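You operate a simulated robot arm through the tools that you are given. There is no shell and no other tool. Be economical: measure what you need, move in short steps, check, and stop when the job is done.

You are at the controls of a simulated two-armed robot. One attempt, no reset.

## Task
Put the square tamper on the deck of the guide stand. Pick up the rinse bottle from the left stand top with one hand, pass it to the other hand and put it on the infeed lane. Fetch the label tile that says "Free" from the top of the belt shelf and set it on the low shelf by the belt. Put the gauge block labelled "85 mm" from the top of the line table on the start of the line belt. Put the grey paper roll from the top of the line table on the sleeve well and the white paper roll on top of the short roll there. Put one of the lot tiles from the top of the low table on top of the film roll there. Lift the towel lid open. The order is free. Set down upright: square tamper, rinse bottle, gauge block, paper roll.

It is judged by the outcome, as a careful person would: the job done as asked, and still so three seconds after it is handed in. It fails if anything else is knocked over, pushed out of place, dropped, spilled or broken. Lids that push on must go on centred and level and be pressed home; caps that screw on are set level and turned clockwise until they are tight. Flat cloth is picked up by pressing the open fingertips on it (5 to 10 N) and closing them slowly along it; thin cloth reads only 2 to 8 mm in the jaws.

## Robot
Two 7-joint arms with fingered hands on one trunk, on a base that drives. Base frame: it is fixed to the floor where the robot stands at the start and does not move with it; the origin is under the middle of the robot, x ahead of it, y to its left, z up; the surface under the hand at the start is at about z = 60. Lengths are in cm, angles in degrees, forces in N, time in s.
The left shoulder is at the start at [7, 14.2, 96.4], the right one opposite. With the tool pointing down near the work surface each hand reaches from about 38 to 78 cm from the robot's upright axis, wherever it stands, measured 20 degrees to its own side. Places, roughly: deck of the guide stand (16x20 cm) [90, 384, 82]; film roll (12x12x13 cm) [-550, 0, 80]; gauge block [-775, -75, 75]; infeed lane (78x20 cm) [-228, 300, 80]; label tile [-250, -175, 75]; lot tile [-575, 0, 75]; low shelf by the belt (48x22 cm) [-246, -194, 34]; paper roll [-750, -50, 75]; rinse bottle [-100, -175, 75]; short roll (12x12x13 cm) [-780, -30, 80]; sleeve well (22x17 cm) [-878, -206, 96]; square tamper (5x6x6 cm) [50, 10, 60]; start of the line belt [-850, -130, 90]; towel lid [-50, -280, 110]. Payload 3.6 kg a hand.
The TCP of each hand is the grasp point between the finger pads, 2.5 cm short of the fingertips. In the tool frame z runs along the fingers and y along their closing line. Largest opening 8.8 cm; the body of the gripper starts 2.9 cm behind the TCP. The gripper is a hand of 5 fingers: y runs from the thumb to the fingers, the wrist lies at [-1.3, -9.7, -16.2] in the tool frame, and closing takes about 1.5 s.
Orientation is told as [roll, pitch, yaw] about the base's x, y, z axes, in that order, counted from this pose: with the fingers straight down and the wrist toward the robot, the tool's x, y and z point along [0, 1, 0], [1, 0, 0] and [0, 0, -1] of the base frame.

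## Interface
- The arms move only by the tool step_arm. It takes "left_increments", "right_increments" or both (then of equal length, played together; a hand with none holds still); each is a list of rows, each an object of numbers (a shift or turn left out is 0, a gripper value left out holds the last): "rx", "ry", "rz": the turn, a rotation vector about the base's x, y, z in units of 6 degrees (1.0 is 6 degrees); "tx", "ty", "tz": the shift along the base's x, y, z in units of 20 mm (1.0 is 20 mm); "grip": the gripper command, from -1 (shut) to 1 (fully open), values between in proportion. In form: [{"rx": .., "ry": .., "rz": .., "tx": .., "ty": .., "tz": .., "grip": ..}, ...]. A call has 1 to 12 rows; each row shifts and turns the commanded pose from where the row before left it. A call with a number of a shift or a turn outside -1 to 1 is refused whole. Rows are played at 5 a second. More than 5 cm and 8.6 degrees between two rows, or a gripper value outside its range, and nothing of the call is played. A pose out of reach is approached as far as the arm can. The call stops where the force on the tool passes 40 N (or 10 N more than at its start, if that is more) or the arm is blocked; 0.2 s more then pass. Each finger travels about 7.2 cm/s and halts on what it meets, pressing with about 32 N; the grip force reading is that of the motor and also rises with nothing between the fingers. The clock runs only during rows and for 0.2 s after the last one: add rows that do not move to give the fingers time. The reply holds the time, the measured pose of the TCP, the force on the tool along the base axes, the opening and the grip force, in the units named above and with some noise, with the torque about the TCP (base axes, N m) and any sound that the robot's microphone picked up.
- Cameras (640 x 400 px; columns grow to the right, rows downward): "scene" is now at [13.31, 0.97, 118.1]; the picture's right is [0.11, -0.99, 0.00], its down [-0.68, -0.08, -0.73] and it looks along [0.72, 0.08, -0.69] (base axes); focal length 274 px, centre (320, 200). "left" rides on the left gripper at [-5.9, -7.9, -10.5] in its tool frame; the picture's right is [-0.73, -0.32, 0.61], its down [0.62, -0.68, 0.38] and it looks along [0.29, 0.66, 0.70] (tool axes); focal length 234 px, centre (320, 200). "right" rides on the right gripper at [5.9, -7.9, -10.5] in its tool frame; the picture's right is [-0.73, 0.32, -0.61], its down [-0.62, -0.68, 0.38] and it looks along [-0.29, 0.66, 0.70] (tool axes); focal length 234 px, centre (320, 200). There is no depth. A picture from a camera that has moved, and an enlarged one, comes with that camera's place and axes in the base frame and with its lens.
- get_image(camera): a new picture of that camera. No time passes.
- raise_lower(by): slides the trunk up (or, below 0, down) by that many cm; the arms and the scene camera ride with it, the base frame stays. It gives what a move gives, with no picture.
- base_move(legs): drives the robot by 1 to 6 legs, each [ahead, left, turn to the left] in cm, cm and degrees, along the robot's own axes; the way and the turn of a leg run together, so that a leg with both is an arc; at most 150 cm and 180 degrees a leg. The arms and the cameras ride along, it lands a little off, and it stops where it bumps. It gives what a move gives.
- preshape(shape, hand): the hand has 5 fingers and takes this shape, open, in about a second: jaw (thumb against the fingers, like two jaws); tri (thumb and two fingers); tip (a fingertip pinch); poke (one finger out to press); point (the index stretched); flat (the hand flat); cup (the hand cupped); fist (a fist). The gripper value then closes the fingers along that shape, each until it touches; the sizes above hold for jaw. It gives what a move gives, with no picture.
- pan_tilt(pan, tilt): turns the head with the scene camera to pan (to the left, within 86 degrees either way) and tilt (down, from -29 to 69), counted from straight ahead of the robot. It gives what a move gives.
- enlarge(camera, box): a new picture of the part [left, top, right, bottom] of that camera's present view, enlarged. No time passes.
- job_done(): hands the job in; it is judged then, once.

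Work in short steps. Places have to be worked out from the pictures, the camera data and where the tool is seen: move nearer, look again, correct. Check each grasp and each placing, and mend what went wrong. You have 483 turns and 238 pictures in all, those below and enlarged ones among them. Open the grippers and draw the arms clear of the work before you hand the job in, unless the task says otherwise.

The tools are called after "Call:" as a command line: name --argument value ..., lists and objects as JSON in quotes. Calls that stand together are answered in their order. step_arm: Moves the arms, as the interface text tells. Its arguments: {"type":"object","properties":{"left_increments":{"type":"array","items":{"type":"object","properties":{"rx":{"type":"number"},"ry":{"type":"number"},"rz":{"type":"number"},"tx":{"type":"number"},"ty":{"type":"number"},"tz":{"type":"number"},"grip":{"type":"number"}}}},"right_increments":{"type":"array","items":{"type":"object","properties":{"rx":{"type":"number"},"ry":{"type":"number"},"rz":{"type":"number"},"tx":{"type":"number"},"ty":{"type":"number"},"tz":{"type":"number"},"grip":{"type":"number"}}}}},"required":[]} The other tools are called the same way: raise_lower (by) slides the trunk up or down; preshape (shape, hand) gives the hand a shape; base_move (legs) drives the base; pan_tilt (pan, tilt) turns the head that bears the scene camera; get_image (camera) takes a picture; enlarge (camera, box) takes an enlarged picture of a part of a camera's view; job_done () hands the job in.

At the start:

```text
time_s: 0.0
left_position: [50.91, 25.14, 93.82]
left_ee_rot: [0.0, 0.0, -0.1]
left_force: [0.6, -0.5, -0.3]
left_moment: [0.03, 0.03, 0.0]
left_opening: 8.75
left_grasp_force: 0.0
left_shape: jaw
right_position: [54.77, -19.47, 87.18]
right_ee_rot: [0.0, 0.0, 0.0]
right_force: [-0.2, 0.7, 0.1]
right_moment: [0.01, -0.02, -0.02]
right_opening: 8.75
right_grasp_force: 0.0
right_shape: jaw
trunk travel left (down, up): [-50.0, 44.0]
robot x, y, heading: [-0.16, 0.21, 0.0]
head pan, tilt: [6.6, 43.4]
```

scene: 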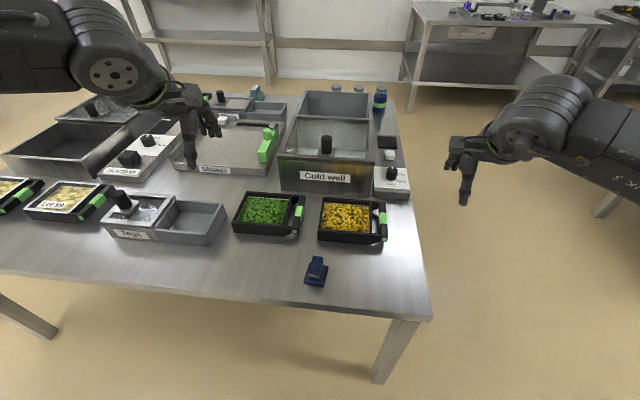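
right: 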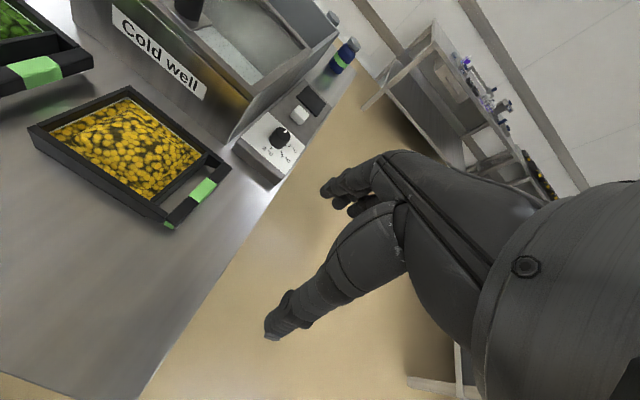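
left: 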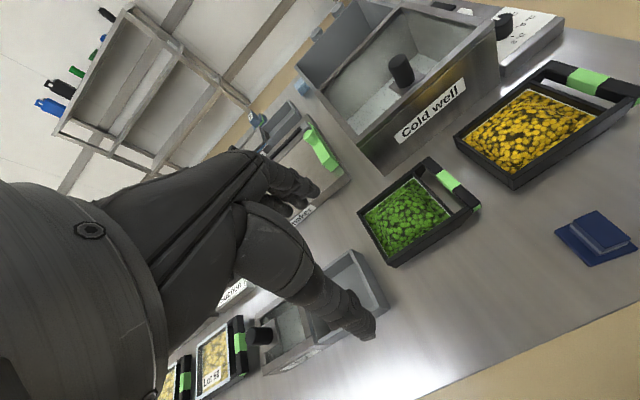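

The dark blue object near the front edge should be the square tamper, at about [48, 6, 60]. I'll take a closer look before grasping.

Call:
enlarge --camera "scene" --box '[270, 230, 370, 300]'

Call:
enlarge --camera "left" --box '[530, 190, 640, 280]'

```text
5.71 times, centred on (320, 265) of scene
camera zoom: at [13.31, 0.97, 118.1], right [0.11, -0.99, 0.0], down [-0.68, -0.08, -0.73], along [0.72, 0.08, -0.69], focal length 1567 px, centre (320, -171)
```

zoom: 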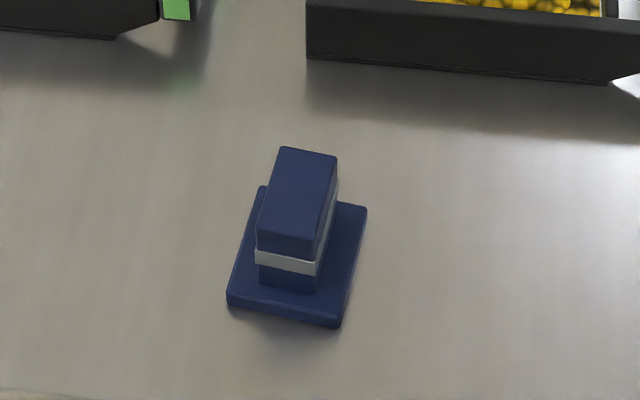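

```text
4.44 times, centred on (585, 235) of left
camera zoom: at [43.03, 19.19, 104.29], right [-0.32, -0.73, -0.61], down [-0.68, 0.62, -0.38], along [0.66, 0.29, -0.7], focal length 1041 px, centre (-858, 44)
```

zoom: 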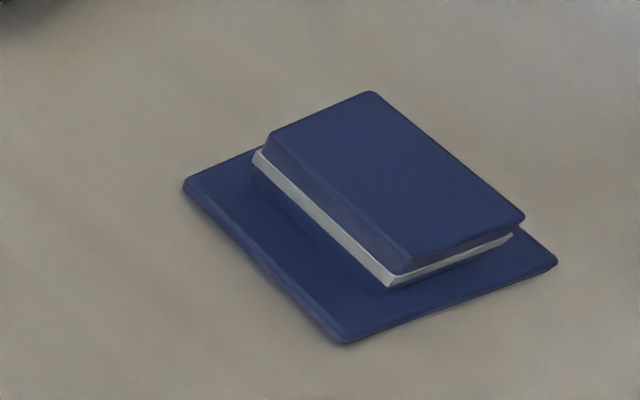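

The tamper sits at about [47.5, 5.7], yaw about -6°, with its handle along x and its top near z 65.5. I'm moving the left hand above it.

Call:
step_arm --left_increments '[{"ty": -1, "tz": -1, "tx": -0.17, "rz": -0.1}, {"ty": -1, "tz": -1, "tx": -0.17, "rz": -0.1}, {"ty": -1, "tz": -1, "tx": -0.17, "rz": -0.1}, {"ty": -1, "tz": -1, "tx": -0.17, "rz": -0.1}, {"ty": -1, "tz": -1, "tx": -0.17, "rz": -0.1}, {"ty": -1, "tz": -1, "tx": -0.17, "rz": -0.1}, {"ty": -1, "tz": -1, "tx": -0.17, "rz": -0.1}, {"ty": -1, "tz": -1, "tx": -0.17, "rz": -0.1}, {"ty": -1, "tz": -0.5, "tx": -0.17, "rz": -0.1}, {"ty": -0.75, "tx": -0.17, "rz": -0.1}, {}, {}]'

Call:
get_image --camera "left"

Call:
get_image --camera "scene"

```text
time_s: 2.6
left_position: [47.03, 7.35, 77.54]
left_ee_rot: [0.0, 0.0, -6.1]
left_force: [-0.7, 0.5, -0.4]
left_moment: [0.0, 0.01, 0.02]
left_opening: 8.78
left_grasp_force: 0.1
left_shape: jaw
left hand out of reach, approached as far as the arm can: row 9, 10
right_position: [54.69, -19.43, 87.13]
right_ee_rot: [0.0, -0.1, 0.0]
right_force: [0.1, -0.2, -0.9]
right_moment: [0.03, -0.01, -0.01]
right_opening: 8.78
right_grasp_force: 0.0
right_shape: jaw
trunk travel left (down, up): [-50.0, 44.0]
robot x, y, heading: [-0.01, 0.12, 0.2]
head pan, tilt: [6.6, 43.4]
```

```text
232 pictures are left
camera left: at [38.69, 2.28, 88.07], right [-0.4, -0.69, -0.61], down [-0.61, 0.69, -0.38], along [0.68, 0.22, -0.7], focal length 234 px, centre (320, 200)
```

left: 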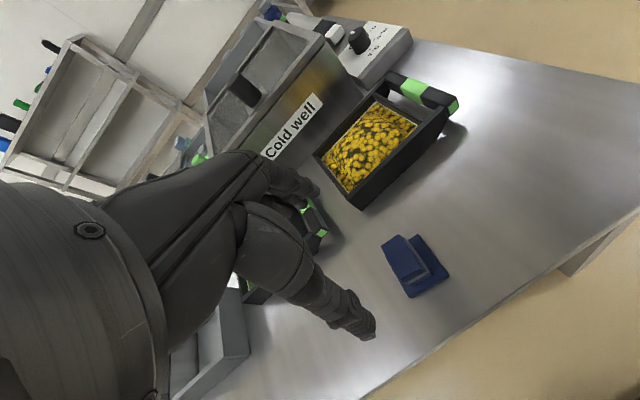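

```text
231 pictures are left
camera scene: at [13.3, 0.96, 118.11], right [0.11, -0.99, 0.0], down [-0.68, -0.08, -0.73], along [0.72, 0.08, -0.69], focal length 274 px, centre (320, 200)
```

scene: 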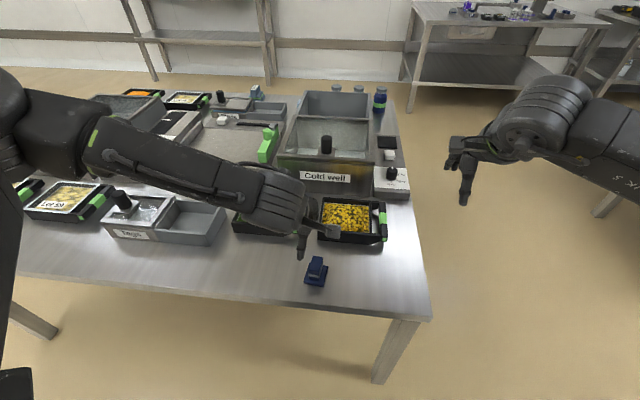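

The left hand is near the inner limit of its reach. I'll shift the base 8 cm to the right so the tamper lies more on the left hand's side.

Call:
base_move --legs '[[0, -8, 0]]'

```text
time_s: 3.7
left_position: [47.15, -0.73, 77.52]
left_ee_rot: [-0.1, 0.0, -6.0]
left_force: [-1.0, -0.7, 0.3]
left_moment: [0.01, 0.02, 0.01]
left_opening: 8.77
left_grasp_force: 0.0
left_shape: jaw
right_position: [54.76, -27.7, 87.09]
right_ee_rot: [0.2, 0.0, 0.0]
right_force: [0.5, -1.5, 0.5]
right_moment: [0.03, 0.01, 0.03]
right_opening: 8.79
right_grasp_force: 0.1
right_shape: jaw
trunk travel left (down, up): [-50.0, 44.0]
robot x, y, heading: [0.06, -8.22, 0.2]
head pan, tilt: [6.6, 43.4]
```

Now moving over the tamper and part of the way down.

Call:
step_arm --left_increments '[{"ty": 0.8, "tx": 0.1}, {"ty": 0.8}, {"ty": 0.8}, {"ty": 0.8, "tz": -0.5}, {"tz": -1}, {"tz": -1}, {"tz": -1}, {}]'

Call:
enlarge --camera "left" --box '[200, 160, 520, 360]'

Call:
enlarge --camera "scene" --box '[200, 170, 400, 300]'

```text
time_s: 5.5
left_position: [47.26, 5.68, 70.54]
left_ee_rot: [0.0, 0.1, -6.1]
left_force: [0.5, 0.1, -0.6]
left_moment: [-0.03, 0.0, 0.0]
left_opening: 8.76
left_grasp_force: 0.0
left_shape: jaw
right_position: [54.78, -27.49, 87.2]
right_ee_rot: [0.0, 0.0, 0.0]
right_force: [0.2, 1.0, -0.2]
right_moment: [0.01, 0.0, 0.0]
right_opening: 8.8
right_grasp_force: 0.2
right_shape: jaw
trunk travel left (down, up): [-50.0, 44.0]
robot x, y, heading: [-0.21, -8.17, 0.1]
head pan, tilt: [6.6, 43.4]
```

```text
2.00 times, centred on (360, 260) of left
camera zoom: at [38.75, 0.53, 81.07], right [-0.4, -0.69, -0.61], down [-0.61, 0.69, -0.38], along [0.68, 0.22, -0.7], focal length 468 px, centre (240, 80)
```

zoom: 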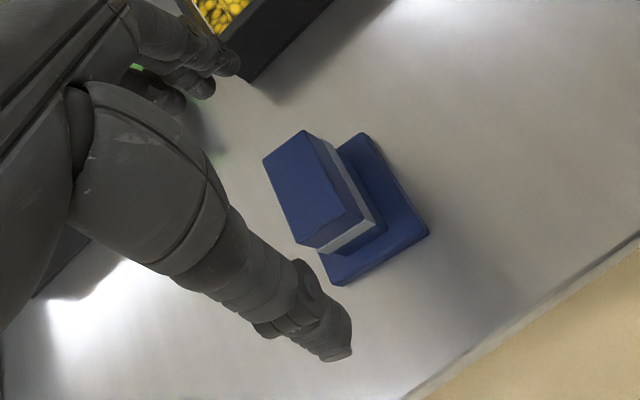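

```text
3.08 times, centred on (300, 235) of scene
camera zoom: at [13.29, -7.01, 118.11], right [0.11, -0.99, 0.0], down [-0.68, -0.08, -0.73], along [0.72, 0.08, -0.69], focal length 844 px, centre (382, 92)
```

zoom: 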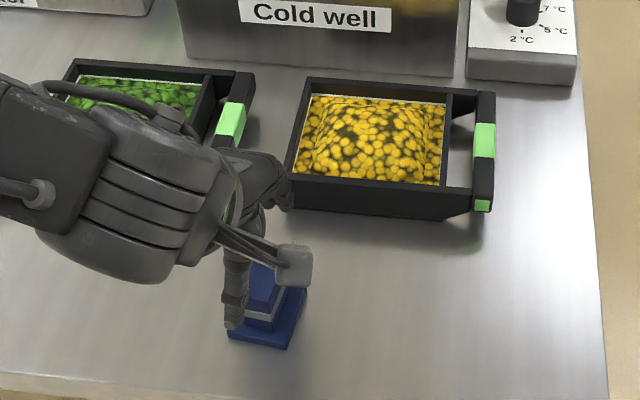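

The handle is centred near [47.2, 5.5]. I'll descend to a TCP of about z 64.3 and close.

Call:
step_arm --left_increments '[{"ty": -0.1, "tz": -0.8}, {"tz": -0.8}, {"tz": -0.8}, {"tz": -0.7}, {}, {"grip": -1}, {"grip": -1}, {"grip": -1}, {"grip": -1}, {"grip": -1}, {"grip": -1}, {"grip": -1}]'

Call:
enlarge --camera "left" --box '[200, 160, 520, 360]'

```text
time_s: 8.1
left_position: [46.77, 7.53, 66.62]
left_ee_rot: [-0.1, 0.0, -6.0]
left_force: [1.6, 0.1, -0.4]
left_moment: [-0.01, 0.01, 0.01]
left_opening: 0.01
left_grasp_force: 31.7
left_shape: jaw
left hand out of reach, approached as far as the arm can: row 2, 3, 4
right_position: [54.8, -27.51, 87.22]
right_ee_rot: [0.0, 0.0, -0.1]
right_force: [1.2, 0.9, 0.5]
right_moment: [-0.01, -0.03, 0.0]
right_opening: 8.75
right_grasp_force: 0.0
right_shape: jaw
trunk travel left (down, up): [-50.0, 44.0]
robot x, y, heading: [-0.13, -8.18, -0.1]
head pan, tilt: [6.6, 43.4]
```

```text
2.00 times, centred on (360, 260) of left
camera zoom: at [38.34, 2.46, 77.16], right [-0.4, -0.69, -0.61], down [-0.61, 0.69, -0.38], along [0.68, 0.22, -0.7], focal length 468 px, centre (240, 80)
```

zoom: 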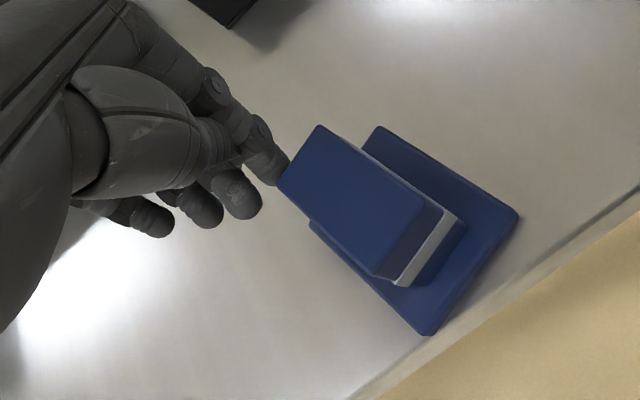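

The arm ran out of reach because the target was too close: it drifted sideways, closed empty and nudged the tamper toward the robot. I'll lift, open and back the base off to get better reach.

Call:
step_arm --left_increments '[{"ty": 0.3, "tz": 1}, {"tz": 1}, {"tz": 1}, {"tz": 1}, {"tz": 1}, {"tz": 1, "grip": 1}, {"grip": 1}, {"grip": 1}, {"grip": 1}, {"grip": 1}, {"grip": 1}]'

Call:
base_move --legs '[[-15, -8, 0]]'

Call:
get_image --camera "scene"

```text
time_s: 10.5
left_position: [46.82, 8.18, 78.68]
left_ee_rot: [0.0, 0.0, -6.0]
left_force: [0.3, -0.3, 0.6]
left_moment: [0.01, 0.0, 0.0]
left_opening: 8.77
left_grasp_force: 0.0
left_shape: jaw
right_position: [54.82, -27.5, 87.07]
right_ee_rot: [0.0, -0.1, 0.0]
right_force: [-0.3, -1.0, -0.1]
right_moment: [-0.01, -0.01, 0.02]
right_opening: 8.77
right_grasp_force: 0.1
right_shape: jaw
trunk travel left (down, up): [-50.0, 44.0]
robot x, y, heading: [-0.04, -7.79, -0.1]
head pan, tilt: [6.6, 43.4]
```

```text
time_s: 11.9
left_position: [31.57, 0.06, 78.76]
left_ee_rot: [0.0, 0.0, -5.9]
left_force: [-0.3, -0.4, 0.1]
left_moment: [0.02, -0.03, -0.03]
left_opening: 8.77
left_grasp_force: 0.0
left_shape: jaw
right_position: [39.64, -35.6, 87.18]
right_ee_rot: [0.0, 0.0, 0.1]
right_force: [0.4, 0.0, -0.4]
right_moment: [0.0, -0.01, 0.02]
right_opening: 8.78
right_grasp_force: 0.0
right_shape: jaw
trunk travel left (down, up): [-50.0, 44.0]
robot x, y, heading: [-14.73, -15.86, 0.2]
head pan, tilt: [6.6, 43.4]
```

```text
227 pictures are left
camera scene: at [-1.91, -15.11, 118.12], right [0.12, -0.99, 0.0], down [-0.68, -0.08, -0.73], along [0.72, 0.09, -0.69], focal length 274 px, centre (320, 200)
```

scene: 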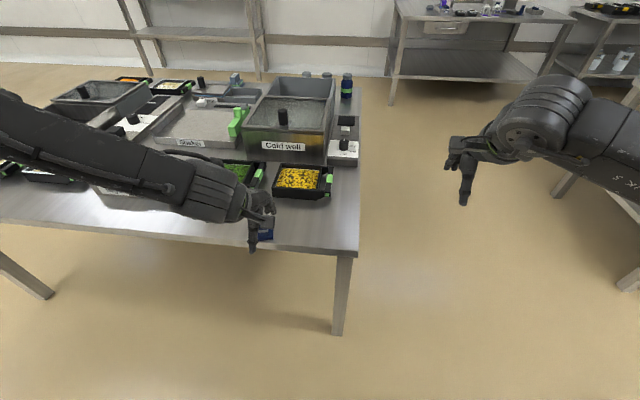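

The tamper is still on the table but hidden by the hand. I'll move the hand forward at this height and look with the left camera.

Call:
step_arm --left_increments '[{"tx": 0.8, "ty": 0.8}, {"tx": 0.8, "ty": 0.8}, {"tx": 0.8, "ty": 0.8}, {"tx": 0.8, "ty": 0.8}, {"tx": 0.8, "ty": 0.8}, {}]'

Call:
enlarge --camera "left" --box '[300, 160, 620, 360]'

Call:
enlarge --camera "scene" --box '[200, 170, 360, 270]'

```text
time_s: 13.3
left_position: [39.63, 8.06, 78.73]
left_ee_rot: [0.0, -0.1, -5.9]
left_force: [-0.2, 0.9, 0.1]
left_moment: [-0.01, 0.01, 0.0]
left_opening: 8.76
left_grasp_force: 0.0
left_shape: jaw
right_position: [39.66, -35.43, 87.23]
right_ee_rot: [0.0, 0.0, 0.2]
right_force: [-0.7, -0.6, 0.2]
right_moment: [-0.01, 0.03, 0.01]
right_opening: 8.78
right_grasp_force: 0.1
right_shape: jaw
trunk travel left (down, up): [-50.0, 44.0]
robot x, y, heading: [-15.01, -16.01, 0.0]
head pan, tilt: [6.6, 43.4]
```

```text
2.00 times, centred on (460, 260) of left
camera zoom: at [31.28, 3.0, 89.26], right [-0.4, -0.69, -0.61], down [-0.61, 0.69, -0.38], along [0.68, 0.22, -0.7], focal length 468 px, centre (40, 80)
```

zoom: 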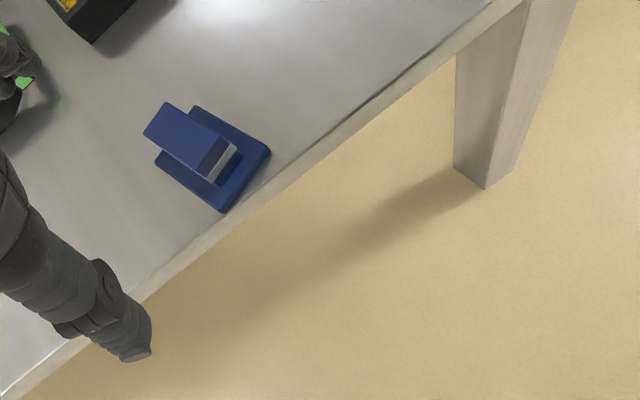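

```text
4.00 times, centred on (280, 220) of scene
camera zoom: at [-1.85, -15.07, 118.11], right [0.12, -0.99, 0.0], down [-0.68, -0.08, -0.73], along [0.72, 0.08, -0.69], focal length 1097 px, centre (480, 120)
```

zoom: 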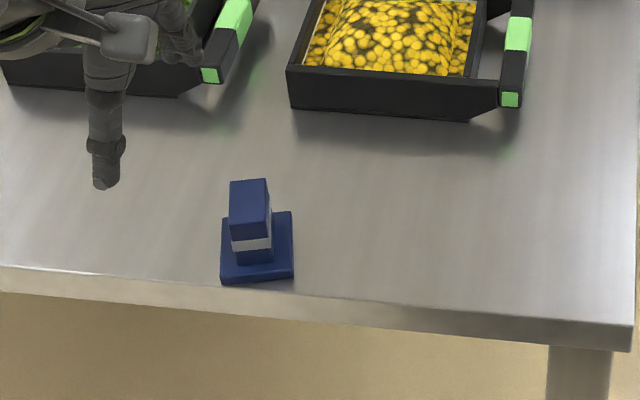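

The tamper now stands at about [43.6, 5.3] with yaw about +12°, upright and well within reach. I'll align above it.

Call:
step_arm --left_increments '[{"tx": 0.5, "ty": -0.35, "rz": 0.75}, {"tx": 0.5, "ty": -0.35, "rz": 0.75}, {"tx": 0.5, "ty": -0.35, "rz": 0.75}, {"tx": 0.45, "ty": -0.3, "rz": 0.75}, {"tz": -1}, {"tz": -1}, {"tz": -1}, {"tz": -0.8}, {}, {}]'

Call:
enlarge --camera "left" --box '[200, 160, 520, 360]'

```text
time_s: 15.5
left_position: [43.5, 5.43, 71.01]
left_ee_rot: [0.0, -0.1, 12.1]
left_force: [0.5, 0.2, 0.6]
left_moment: [-0.02, 0.01, 0.01]
left_opening: 8.78
left_grasp_force: 0.0
left_shape: jaw
right_position: [39.69, -35.5, 87.13]
right_ee_rot: [0.0, 0.0, 0.3]
right_force: [-0.5, -0.5, -0.3]
right_moment: [0.02, 0.03, -0.02]
right_opening: 8.76
right_grasp_force: 0.1
right_shape: jaw
trunk travel left (down, up): [-50.0, 44.0]
robot x, y, heading: [-15.23, -16.33, 0.0]
head pan, tilt: [6.6, 43.4]
```

```text
2.00 times, centred on (360, 260) of left
camera zoom: at [37.09, -1.98, 81.53], right [-0.16, -0.78, -0.61], down [-0.8, 0.47, -0.38], along [0.58, 0.42, -0.7], focal length 468 px, centre (240, 80)
```

zoom: 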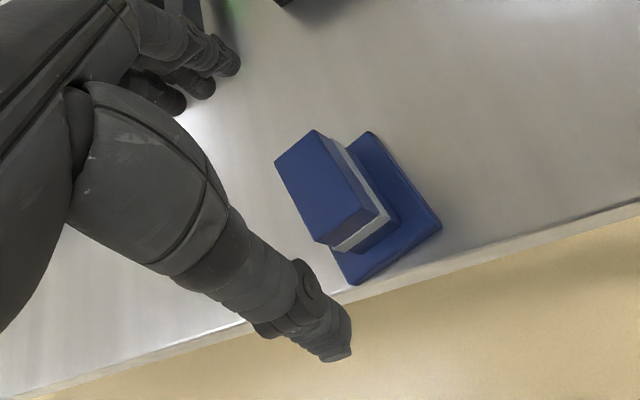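

Handle centre is about [44, 5.1] with its top near z 64.5. I'll descend to TCP z 64, first without closing.

Call:
step_arm --left_increments '[{"tx": 0.22, "ty": -0.15, "tz": -0.9, "rz": 0.2}, {"tz": -0.9}, {"tz": -0.8}, {"tz": -0.5}, {"tz": -0.35}, {}]'

Call:
enlarge --camera "left" --box '[200, 160, 520, 360]'

Call:
enlarge --camera "scene" --box '[200, 170, 360, 270]'

```text
time_s: 16.9
left_position: [41.32, 7.44, 67.43]
left_ee_rot: [-0.1, 0.0, 13.3]
left_force: [-1.3, 0.6, 0.3]
left_moment: [-0.02, -0.01, -0.02]
left_opening: 8.79
left_grasp_force: 0.0
left_shape: jaw
left hand out of reach, approached as far as the arm can: row 1, 2, 3, 4, 5
right_position: [39.58, -35.49, 87.12]
right_ee_rot: [-0.1, 0.0, 0.2]
right_force: [-0.2, -0.5, 0.0]
right_moment: [0.0, -0.01, 0.02]
right_opening: 8.76
right_grasp_force: 0.1
right_shape: jaw
trunk travel left (down, up): [-50.0, 44.0]
robot x, y, heading: [-14.8, -16.08, 0.2]
head pan, tilt: [6.6, 43.4]
```

```text
2.00 times, centred on (360, 260) of left
camera zoom: at [35.12, -0.08, 77.95], right [-0.15, -0.78, -0.61], down [-0.81, 0.45, -0.38], along [0.57, 0.43, -0.7], focal length 468 px, centre (240, 80)
```

zoom: 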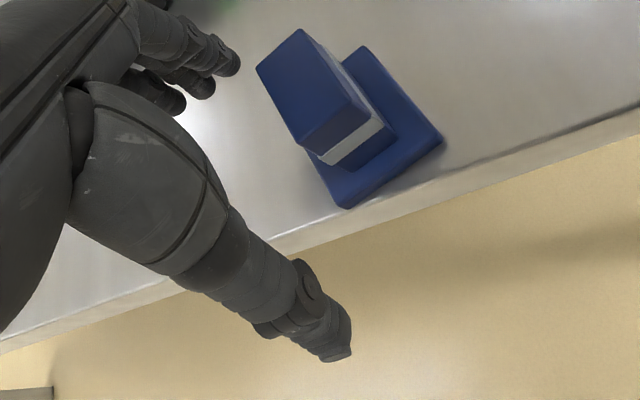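

```text
4.00 times, centred on (280, 220) of scene
camera zoom: at [-1.82, -15.06, 118.1], right [0.12, -0.99, 0.0], down [-0.68, -0.08, -0.73], along [0.72, 0.08, -0.69], focal length 1097 px, centre (480, 120)
```

zoom: 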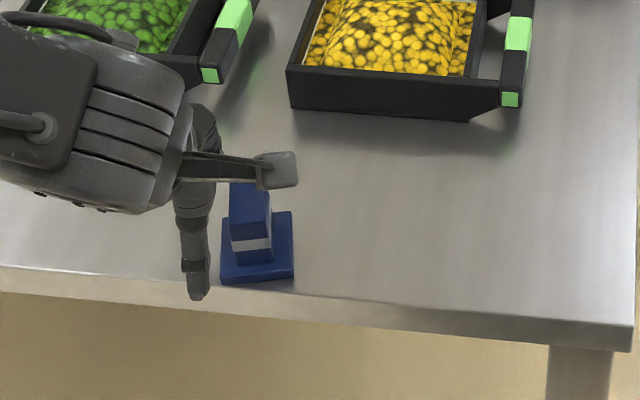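

The limit appears to be height relative to the shoulder, so the trunk needs to come down. I'll raise the hand first, then lower the trunk 10 cm.

Call:
step_arm --left_increments '[{"tz": 1}, {"tz": 1}, {"tz": 1}, {"tz": 1}, {"tz": 1}, {"tz": 1}, {"tz": 1}, {}]'

Call:
raise_lower --by -10

Call:
get_image --camera "scene"

```text
time_s: 18.7
left_position: [41.48, 7.56, 81.55]
left_ee_rot: [0.0, 0.0, 13.3]
left_force: [0.1, 0.1, 0.2]
left_moment: [0.01, 0.01, 0.02]
left_opening: 8.77
left_grasp_force: 0.1
left_shape: jaw
right_position: [39.71, -35.42, 87.08]
right_ee_rot: [-0.1, 0.1, 0.2]
right_force: [0.0, 0.2, -0.1]
right_moment: [-0.02, -0.03, 0.01]
right_opening: 8.79
right_grasp_force: 0.1
right_shape: jaw
trunk travel left (down, up): [-50.0, 44.0]
robot x, y, heading: [-15.45, -16.17, 0.3]
head pan, tilt: [6.6, 43.4]
```

```text
time_s: 20.1
left_position: [41.25, 7.57, 71.55]
left_ee_rot: [0.0, -0.1, 13.4]
left_force: [-0.6, -0.9, -0.3]
left_moment: [0.02, 0.04, 0.01]
left_opening: 8.78
left_grasp_force: 0.2
left_shape: jaw
right_position: [39.66, -35.43, 77.06]
right_ee_rot: [0.1, 0.0, 0.3]
right_force: [0.4, -0.3, 0.8]
right_moment: [0.0, 0.0, -0.01]
right_opening: 8.78
right_grasp_force: 0.1
right_shape: jaw
trunk travel left (down, up): [-40.0, 54.0]
robot x, y, heading: [-15.1, -16.12, 0.1]
head pan, tilt: [6.6, 43.4]
```

```text
221 pictures are left
camera scene: at [-1.85, -15.06, 108.11], right [0.12, -0.99, 0.0], down [-0.68, -0.08, -0.73], along [0.72, 0.08, -0.69], focal length 274 px, centre (320, 200)
```

scene: 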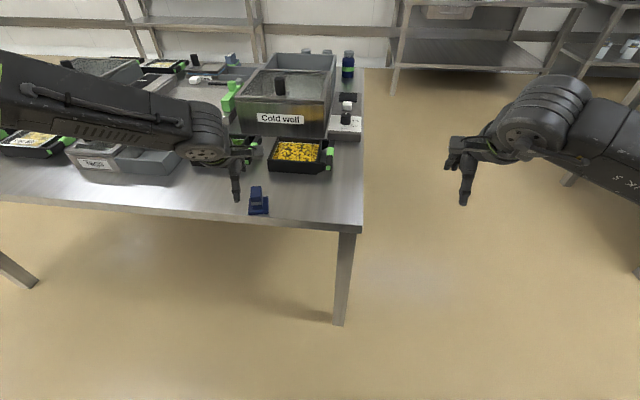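

The forearm is clear. I'm moving over the tamper handle and checking reach.

Call:
step_arm --left_increments '[{"tx": 0.7, "ty": -0.6}, {"tx": 0.68, "ty": -0.6}, {"tz": -0.7}, {}]'

Call:
enlarge --camera "left" --box '[200, 160, 520, 360]'

```text
time_s: 21.1
left_position: [44.23, 5.12, 70.18]
left_ee_rot: [0.0, 0.0, 13.3]
left_force: [0.4, -0.1, 0.2]
left_moment: [-0.01, -0.04, 0.03]
left_opening: 8.76
left_grasp_force: 0.1
left_shape: jaw
right_position: [39.81, -35.53, 77.15]
right_ee_rot: [0.0, 0.0, 0.2]
right_force: [0.5, -0.1, 0.3]
right_moment: [0.0, -0.01, 0.0]
right_opening: 8.76
right_grasp_force: 0.2
right_shape: jaw
trunk travel left (down, up): [-40.0, 54.0]
robot x, y, heading: [-15.48, -16.1, 0.0]
head pan, tilt: [6.6, 43.4]
```

```text
2.00 times, centred on (360, 260) of left
camera zoom: at [37.89, -2.44, 80.73], right [-0.15, -0.78, -0.61], down [-0.81, 0.45, -0.38], along [0.57, 0.43, -0.7], focal length 468 px, centre (240, 80)
```

zoom: 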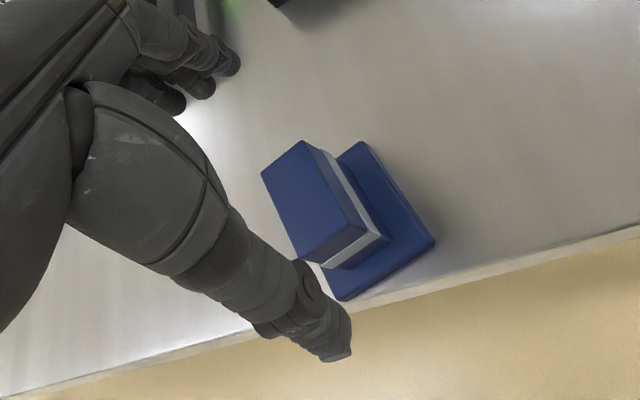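

On target. Descending to TCP z about 64, then closing.

Call:
step_arm --left_increments '[{"tx": -0.1, "ty": 0.05, "tz": -0.9}, {"tz": -0.9}, {"tz": -0.8}, {"tz": -0.4}, {}]'

Call:
enlarge --camera "left" --box '[200, 160, 520, 360]'

```text
time_s: 22.3
left_position: [43.9, 5.13, 64.18]
left_ee_rot: [0.0, -0.1, 13.3]
left_force: [0.3, 1.4, 0.0]
left_moment: [0.02, 0.01, 0.0]
left_opening: 8.78
left_grasp_force: 0.0
left_shape: jaw
right_position: [39.66, -35.46, 77.13]
right_ee_rot: [0.0, 0.1, 0.1]
right_force: [0.6, 0.6, -0.8]
right_moment: [-0.02, -0.03, 0.01]
right_opening: 8.78
right_grasp_force: 0.0
right_shape: jaw
trunk travel left (down, up): [-40.0, 54.0]
robot x, y, heading: [-15.55, -16.16, 0.1]
head pan, tilt: [6.6, 43.4]
```

```text
2.00 times, centred on (360, 260) of left
camera zoom: at [37.62, -2.35, 74.65], right [-0.15, -0.78, -0.61], down [-0.81, 0.45, -0.38], along [0.57, 0.43, -0.7], focal length 468 px, centre (240, 80)
```

zoom: 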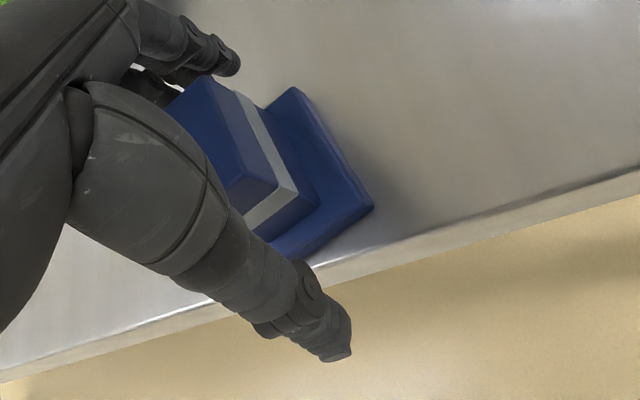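

Reach is good and the handle is between the thumb and fingers. Closing now.

Call:
step_arm --left_increments '[{"grip": -1}, {"grip": -1}, {"grip": -1}, {"grip": -1}, {"grip": -1}, {"grip": -1}, {"grip": -1}, {"grip": -1}]'

Call:
enlarge --camera "left" --box '[200, 160, 520, 360]'

```text
time_s: 24.1
left_position: [43.87, 5.32, 64.08]
left_ee_rot: [-0.1, 0.1, 13.3]
left_force: [-0.4, -0.1, -0.4]
left_moment: [0.0, -0.01, 0.01]
left_opening: 3.45
left_grasp_force: 32.5
left_shape: jaw
right_position: [39.73, -35.46, 77.11]
right_ee_rot: [0.0, 0.0, 0.2]
right_force: [0.6, -0.4, 0.1]
right_moment: [0.02, -0.03, 0.03]
right_opening: 8.79
right_grasp_force: 0.1
right_shape: jaw
trunk travel left (down, up): [-40.0, 54.0]
robot x, y, heading: [-15.02, -16.09, -0.0]
head pan, tilt: [6.6, 43.4]
```

```text
2.00 times, centred on (360, 260) of left
camera zoom: at [37.63, -2.34, 74.66], right [-0.15, -0.78, -0.61], down [-0.81, 0.45, -0.38], along [0.57, 0.43, -0.7], focal length 468 px, centre (240, 80)
```

zoom: 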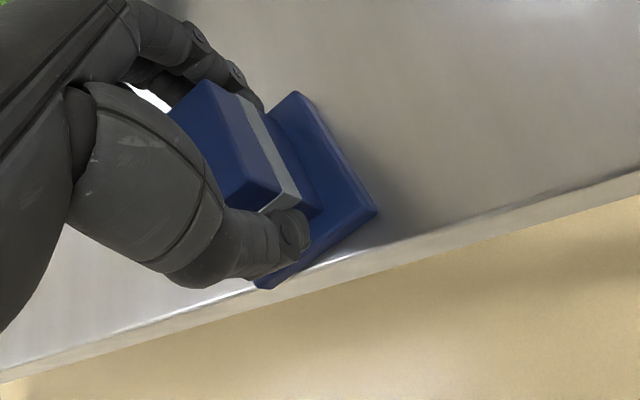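

Gripped at 3.45 cm. I'll lift, and then look left toward the guide stand.

Call:
step_arm --left_increments '[{"tz": 0.6}, {"tz": 1}, {"tz": 1}, {"tz": 1}, {"tz": 1}, {"tz": 1}, {"tz": 1}, {}]'

Call:
raise_lower --by 25

Call:
pan_tilt --pan 65 --tilt 18

Call:
get_image --camera "scene"

Call:
get_image --camera "left"

```text
time_s: 25.9
left_position: [44.02, 5.29, 77.34]
left_ee_rot: [0.0, 0.0, 13.3]
left_force: [-0.2, -0.1, -1.0]
left_moment: [0.02, 0.0, -0.03]
left_opening: 3.43
left_grasp_force: 32.0
left_shape: jaw
right_position: [39.74, -35.47, 77.06]
right_ee_rot: [0.1, 0.0, 0.2]
right_force: [0.4, -0.6, -0.1]
right_moment: [0.0, 0.03, 0.05]
right_opening: 8.78
right_grasp_force: 0.1
right_shape: jaw
trunk travel left (down, up): [-40.0, 54.0]
robot x, y, heading: [-15.38, -15.86, -0.0]
head pan, tilt: [6.6, 43.4]
```

```text
time_s: 28.4
left_position: [44.01, 5.35, 102.31]
left_ee_rot: [-0.1, 0.1, 13.4]
left_force: [-0.2, -0.5, -1.3]
left_moment: [0.02, 0.01, 0.02]
left_opening: 3.43
left_grasp_force: 32.0
left_shape: jaw
right_position: [39.67, -35.34, 102.22]
right_ee_rot: [0.1, 0.0, 0.3]
right_force: [-1.4, 0.2, 0.1]
right_moment: [-0.01, -0.02, -0.02]
right_opening: 8.79
right_grasp_force: 0.1
right_shape: jaw
trunk travel left (down, up): [-65.0, 29.0]
robot x, y, heading: [-15.0, -15.65, -0.1]
head pan, tilt: [6.6, 43.4]
```

```text
time_s: 29.7
left_position: [44.07, 5.39, 102.24]
left_ee_rot: [0.0, -0.1, 13.4]
left_force: [-0.2, 0.2, -1.5]
left_moment: [0.02, -0.03, 0.04]
left_opening: 3.41
left_grasp_force: 31.7
left_shape: jaw
right_position: [39.61, -35.36, 102.14]
right_ee_rot: [0.0, 0.1, 0.3]
right_force: [0.4, 0.5, 0.1]
right_moment: [0.02, 0.0, -0.01]
right_opening: 8.78
right_grasp_force: 0.1
right_shape: jaw
trunk travel left (down, up): [-65.0, 29.0]
robot x, y, heading: [-14.99, -15.77, 0.0]
head pan, tilt: [65.0, 18.0]
```

```text
217 pictures are left
camera scene: at [-6.06, -7.56, 137.06], right [0.91, -0.42, 0.0], down [-0.13, -0.28, -0.95], along [0.4, 0.86, -0.31], focal length 274 px, centre (320, 200)
```

scene: 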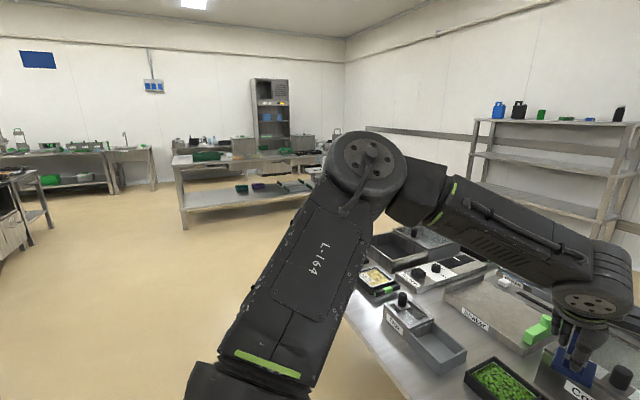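

```text
216 pictures are left
camera left: at [37.69, -2.31, 112.77], right [-0.15, -0.78, -0.61], down [-0.81, 0.45, -0.38], along [0.57, 0.43, -0.7], focal length 234 px, centre (320, 200)
```

left: 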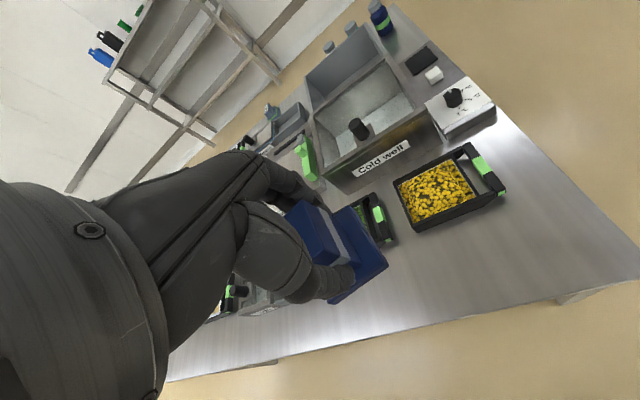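

The tamper is held. The guide stand should appear around pixel (265,150), so I'll zoom in there.

Call:
enlarge --camera "scene" --box '[160, 110, 350, 230]'

```text
3.33 times, centred on (255, 170) of scene
camera zoom: at [-6.06, -7.56, 137.06], right [0.91, -0.42, 0.0], down [-0.13, -0.28, -0.95], along [0.4, 0.86, -0.31], focal length 914 px, centre (537, 300)
```

zoom: 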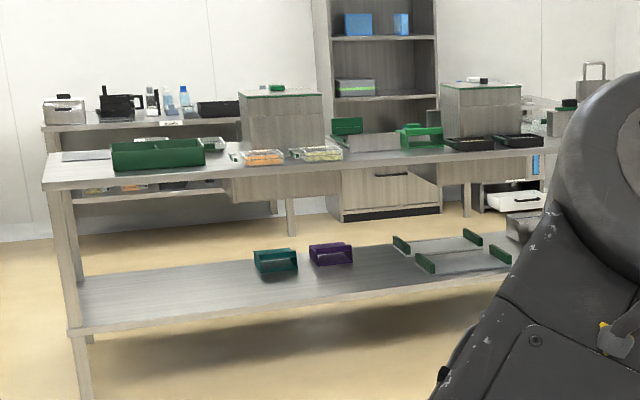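

The guide stand looks like the grey-deck fixture with the green guide on the far table, whose front edge is at about y 350. I'll back away from this table, turn left 90° and drive to about y 200.

Call:
base_move --legs '[[-25, 0, 0], [0, 0, 90], [120, 0, 0], [90, 0, 0]]'

Call:
pan_tilt --pan -25 --tilt 22

Call:
get_image --camera "scene"

```text
time_s: 45.4
left_position: [-63.33, 252.64, 102.39]
left_ee_rot: [0.1, 0.0, 103.7]
left_force: [-0.2, 0.4, -1.0]
left_moment: [0.02, 0.0, -0.02]
left_opening: 3.4
left_grasp_force: 31.8
left_shape: jaw
right_position: [-22.58, 248.62, 102.14]
right_ee_rot: [0.1, 0.0, 90.5]
right_force: [0.5, -0.3, 0.7]
right_moment: [-0.02, 0.01, 0.02]
right_opening: 8.77
right_grasp_force: 0.1
right_shape: jaw
trunk travel left (down, up): [-65.0, 29.0]
robot x, y, heading: [-41.79, 193.66, 90.4]
head pan, tilt: [65.0, 18.0]
```

```text
time_s: 47.0
left_position: [-63.34, 252.84, 102.23]
left_ee_rot: [0.0, 0.0, 103.6]
left_force: [0.5, -0.4, -1.0]
left_moment: [-0.05, 0.02, 0.03]
left_opening: 3.38
left_grasp_force: 32.0
left_shape: jaw
right_position: [-22.56, 248.7, 102.1]
right_ee_rot: [0.0, 0.0, 90.3]
right_force: [-0.1, -0.5, -0.6]
right_moment: [-0.01, -0.02, -0.01]
right_opening: 8.78
right_grasp_force: 0.0
right_shape: jaw
trunk travel left (down, up): [-65.0, 29.0]
robot x, y, heading: [-41.68, 193.61, 90.2]
head pan, tilt: [-25.0, 22.0]
```

```text
214 pictures are left
camera scene: at [-37.73, 207.22, 136.42], right [0.91, -0.42, 0.0], down [-0.16, -0.34, -0.93], along [0.39, 0.84, -0.37], focal length 274 px, centre (320, 200)
```

scene: 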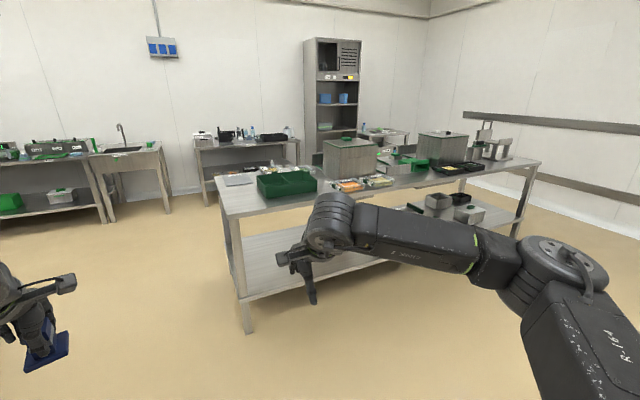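

I'll drive ahead 45 cm and then strafe right about 150 cm toward the stand.

Call:
base_move --legs '[[45, 0, 0], [0, -148, 0]]'

Call:
pan_tilt --pan 12 --tilt 35

Call:
get_image --camera "scene"

```text
time_s: 56.7
left_position: [85.0, 299.03, 102.32]
left_ee_rot: [0.0, 0.1, 103.4]
left_force: [0.3, 0.5, -0.4]
left_moment: [0.0, -0.01, -0.01]
left_opening: 3.4
left_grasp_force: 31.8
left_shape: jaw
right_position: [125.75, 294.76, 102.06]
right_ee_rot: [0.1, 0.0, 90.2]
right_force: [0.3, 0.2, 0.2]
right_moment: [0.01, 0.01, 0.01]
right_opening: 8.76
right_grasp_force: 0.0
right_shape: jaw
trunk travel left (down, up): [-65.0, 29.0]
robot x, y, heading: [106.05, 239.82, 89.8]
head pan, tilt: [-25.0, 22.0]
```

```text
time_s: 57.7
left_position: [84.94, 299.01, 102.32]
left_ee_rot: [0.1, 0.0, 103.4]
left_force: [0.2, 0.2, -0.8]
left_moment: [-0.02, -0.06, -0.04]
left_opening: 3.43
left_grasp_force: 32.2
left_shape: jaw
right_position: [125.78, 294.74, 102.17]
right_ee_rot: [0.0, 0.0, 90.3]
right_force: [-0.5, -0.8, 0.2]
right_moment: [0.01, 0.01, 0.0]
right_opening: 8.76
right_grasp_force: 0.1
right_shape: jaw
trunk travel left (down, up): [-65.0, 29.0]
robot x, y, heading: [106.33, 239.56, 90.2]
head pan, tilt: [12.0, 35.0]
```

```text
213 pictures are left
camera scene: at [104.6, 253.59, 134.36], right [0.98, 0.21, 0.0], down [0.12, -0.56, -0.82], along [-0.17, 0.8, -0.57], focal length 274 px, centre (320, 200)
```

scene: 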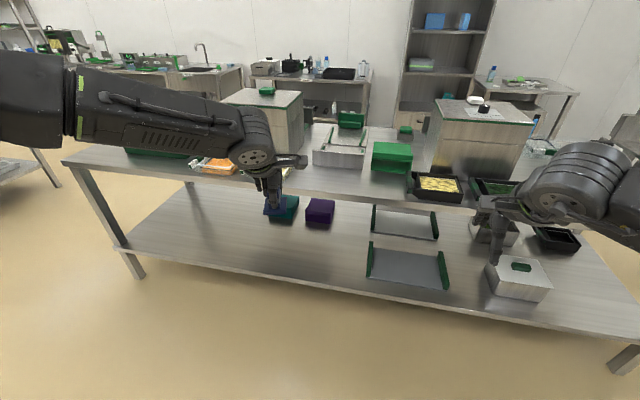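

Call:
enlarge --camera "scene" --box '[280, 90, 440, 190]'

```text
4.00 times, centred on (360, 140) of scene
camera zoom: at [104.6, 253.59, 134.36], right [0.98, 0.21, 0.0], down [0.12, -0.56, -0.82], along [-0.17, 0.8, -0.57], focal length 1097 px, centre (160, 440)
```

zoom: 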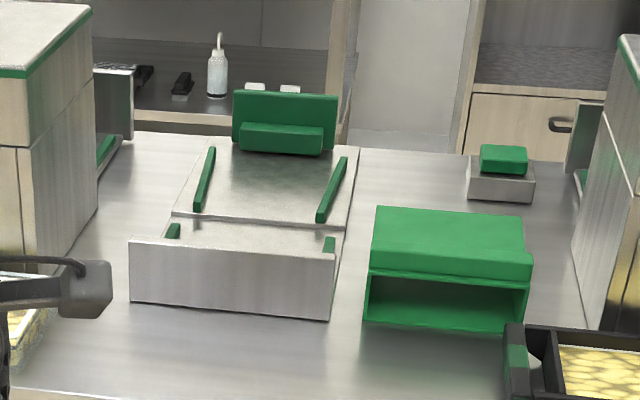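

The deck is the rear plate between the green rails, centred near [89, 384, 82]. Wooden boxes stand either side, so I'll retract and raise the right hand before driving in.

Call:
step_arm --right_increments '[{"ty": -1, "tz": 0.5}, {"ty": -1, "tz": 0.5}, {"ty": -1, "tz": 0.5}, {"ty": -1, "tz": 0.5}, {"ty": -1, "tz": 0.5}, {"ty": -1, "tz": 0.5}, {"ty": -1, "tz": 0.5}, {"ty": -1, "tz": 0.5}, {}]'

Call:
base_move --legs '[[45, -8, 0]]'

Call:
pan_tilt --pan 14 --tilt 42

Call:
get_image --camera "scene"

```text
time_s: 59.7
left_position: [84.89, 299.02, 102.25]
left_ee_rot: [0.0, 0.0, 103.3]
left_force: [0.2, 0.4, -1.4]
left_moment: [-0.03, 0.01, -0.03]
left_opening: 3.41
left_grasp_force: 32.2
left_shape: jaw
right_position: [125.84, 278.72, 110.15]
right_ee_rot: [0.1, 0.0, 90.3]
right_force: [0.0, 0.8, 0.0]
right_moment: [-0.02, 0.01, 0.02]
right_opening: 8.79
right_grasp_force: 0.0
right_shape: jaw
trunk travel left (down, up): [-65.0, 29.0]
robot x, y, heading: [106.28, 240.02, 90.4]
head pan, tilt: [12.0, 35.0]
```

```text
time_s: 62.5
left_position: [93.5, 343.8, 102.27]
left_ee_rot: [-0.2, 0.0, 102.9]
left_force: [-0.2, -0.2, -0.5]
left_moment: [0.04, -0.03, -0.01]
left_opening: 3.4
left_grasp_force: 32.3
left_shape: jaw
right_position: [134.22, 323.41, 110.1]
right_ee_rot: [0.0, 0.0, 89.7]
right_force: [0.2, 0.1, -0.6]
right_moment: [0.03, -0.01, 0.02]
right_opening: 8.81
right_grasp_force: 0.0
right_shape: jaw
trunk travel left (down, up): [-65.0, 29.0]
robot x, y, heading: [114.47, 284.16, 89.5]
head pan, tilt: [12.0, 35.0]
```

```text
time_s: 63.2
left_position: [93.54, 344.01, 102.27]
left_ee_rot: [0.1, 0.0, 103.0]
left_force: [-1.1, -0.1, -1.4]
left_moment: [0.02, -0.01, 0.01]
left_opening: 3.39
left_grasp_force: 32.1
left_shape: jaw
right_position: [134.23, 323.31, 110.09]
right_ee_rot: [0.0, 0.0, 89.8]
right_force: [-1.2, 0.7, 0.4]
right_moment: [0.01, 0.0, 0.02]
right_opening: 8.77
right_grasp_force: 0.1
right_shape: jaw
trunk travel left (down, up): [-65.0, 29.0]
robot x, y, heading: [114.86, 284.82, 89.8]
head pan, tilt: [14.0, 42.0]
```

```text
211 pictures are left
camera scene: at [112.59, 297.86, 133.31], right [0.97, 0.24, 0.0], down [0.16, -0.65, -0.74], along [-0.18, 0.72, -0.67], focal length 274 px, centre (320, 200)
```

scene: 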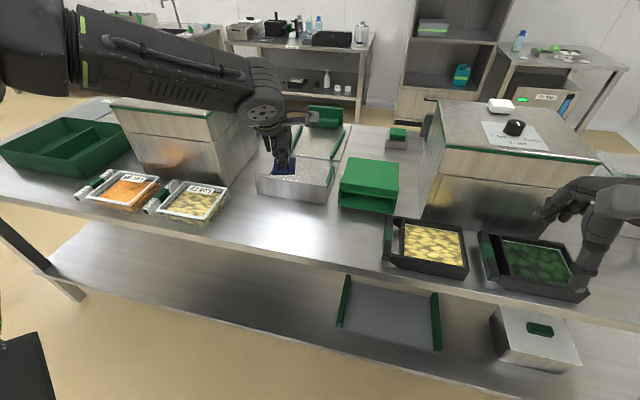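

The table edge is at about y 338. I'll raise the right hand clear of the box, drive ahead 26 cm more and lower the trunk 4 cm.

Call:
step_arm --right_increments '[{"tz": 1}, {"tz": 1}, {"tz": 1}, {"tz": 1}, {"tz": 1}, {"tz": 1}, {}]'

Call:
base_move --legs '[[26, 0, 0]]'

Call:
raise_lower --by -4

Call:
get_image --camera "scene"

Call:
get_image --camera "left"

```text
time_s: 64.8
left_position: [93.55, 344.0, 102.23]
left_ee_rot: [0.0, 0.0, 102.8]
left_force: [-0.3, -0.1, -1.7]
left_moment: [-0.01, 0.0, -0.03]
left_opening: 3.39
left_grasp_force: 32.4
left_shape: jaw
right_position: [134.3, 323.52, 122.14]
right_ee_rot: [0.0, 0.0, 89.6]
right_force: [0.0, -0.1, -0.3]
right_moment: [0.0, 0.03, -0.01]
right_opening: 8.78
right_grasp_force: 0.1
right_shape: jaw
trunk travel left (down, up): [-65.0, 29.0]
robot x, y, heading: [114.38, 284.6, 89.5]
head pan, tilt: [14.0, 42.0]
```

```text
time_s: 66.6
left_position: [93.86, 370.29, 102.24]
left_ee_rot: [0.0, 0.0, 102.7]
left_force: [0.7, -0.3, -1.0]
left_moment: [0.0, -0.01, 0.03]
left_opening: 3.39
left_grasp_force: 32.0
left_shape: jaw
right_position: [134.47, 349.61, 122.01]
right_ee_rot: [0.0, -0.1, 89.4]
right_force: [-0.4, -0.8, 0.0]
right_moment: [-0.01, 0.02, 0.03]
right_opening: 8.78
right_grasp_force: 0.0
right_shape: jaw
trunk travel left (down, up): [-65.0, 29.0]
robot x, y, heading: [114.85, 311.19, 89.3]
head pan, tilt: [14.0, 42.0]
```

```text
time_s: 67.5
left_position: [93.94, 370.22, 98.32]
left_ee_rot: [-0.1, 0.0, 102.7]
left_force: [-0.5, 0.0, -0.8]
left_moment: [0.02, 0.03, 0.01]
left_opening: 3.38
left_grasp_force: 31.9
left_shape: jaw
right_position: [134.6, 349.61, 118.07]
right_ee_rot: [0.0, 0.0, 89.5]
right_force: [-1.4, 0.1, 0.4]
right_moment: [0.03, 0.03, 0.05]
right_opening: 8.79
right_grasp_force: 0.0
right_shape: jaw
trunk travel left (down, up): [-61.0, 33.0]
robot x, y, heading: [114.7, 310.81, 89.7]
head pan, tilt: [14.0, 42.0]
```

```text
210 pictures are left
camera scene: at [112.81, 324.09, 129.31], right [0.97, 0.23, 0.0], down [0.16, -0.65, -0.74], along [-0.17, 0.72, -0.67], focal length 274 px, centre (320, 200)
```

scene: 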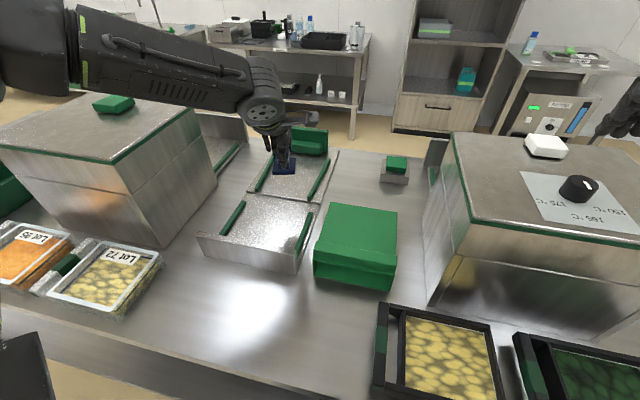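

```text
209 pictures are left
camera left: at [101.42, 363.78, 108.8], right [0.78, -0.15, -0.61], down [-0.46, -0.8, -0.38], along [-0.43, 0.58, -0.7], focal length 234 px, centre (320, 200)
```

left: 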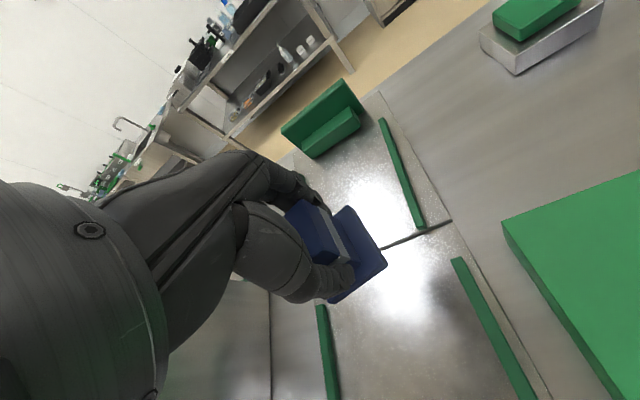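

I need to tell which plate is the deck and how high each one is, so I'm zooming in.

Call:
enlarge --camera "scene" --box '[190, 120, 350, 280]'

Call:
enlarge --camera "left" --box '[240, 60, 560, 400]'

```text
2.50 times, centred on (270, 200) of scene
camera zoom: at [112.81, 324.09, 129.31], right [0.97, 0.23, 0.0], down [0.16, -0.65, -0.74], along [-0.17, 0.72, -0.67], focal length 686 px, centre (445, 200)
```

zoom: 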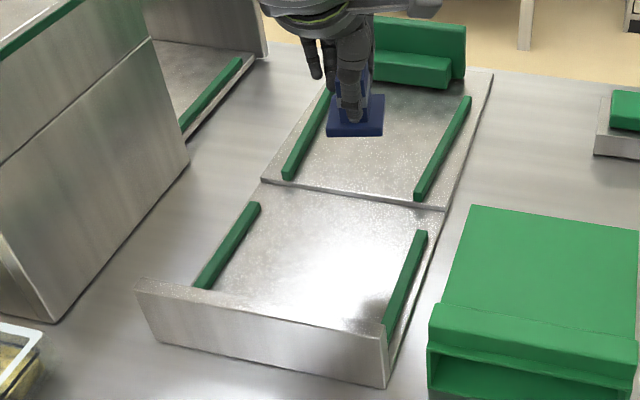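

```text
1.18 times, centred on (400, 230) of left
camera zoom: at [101.42, 363.78, 108.8], right [0.78, -0.15, -0.61], down [-0.46, -0.8, -0.38], along [-0.43, 0.58, -0.7], focal length 276 px, centre (226, 165)
```

zoom: 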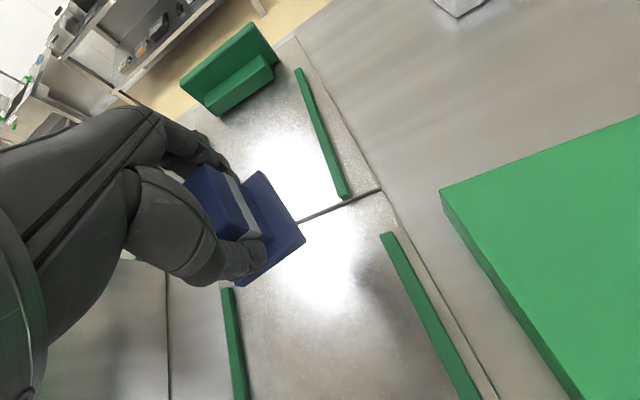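

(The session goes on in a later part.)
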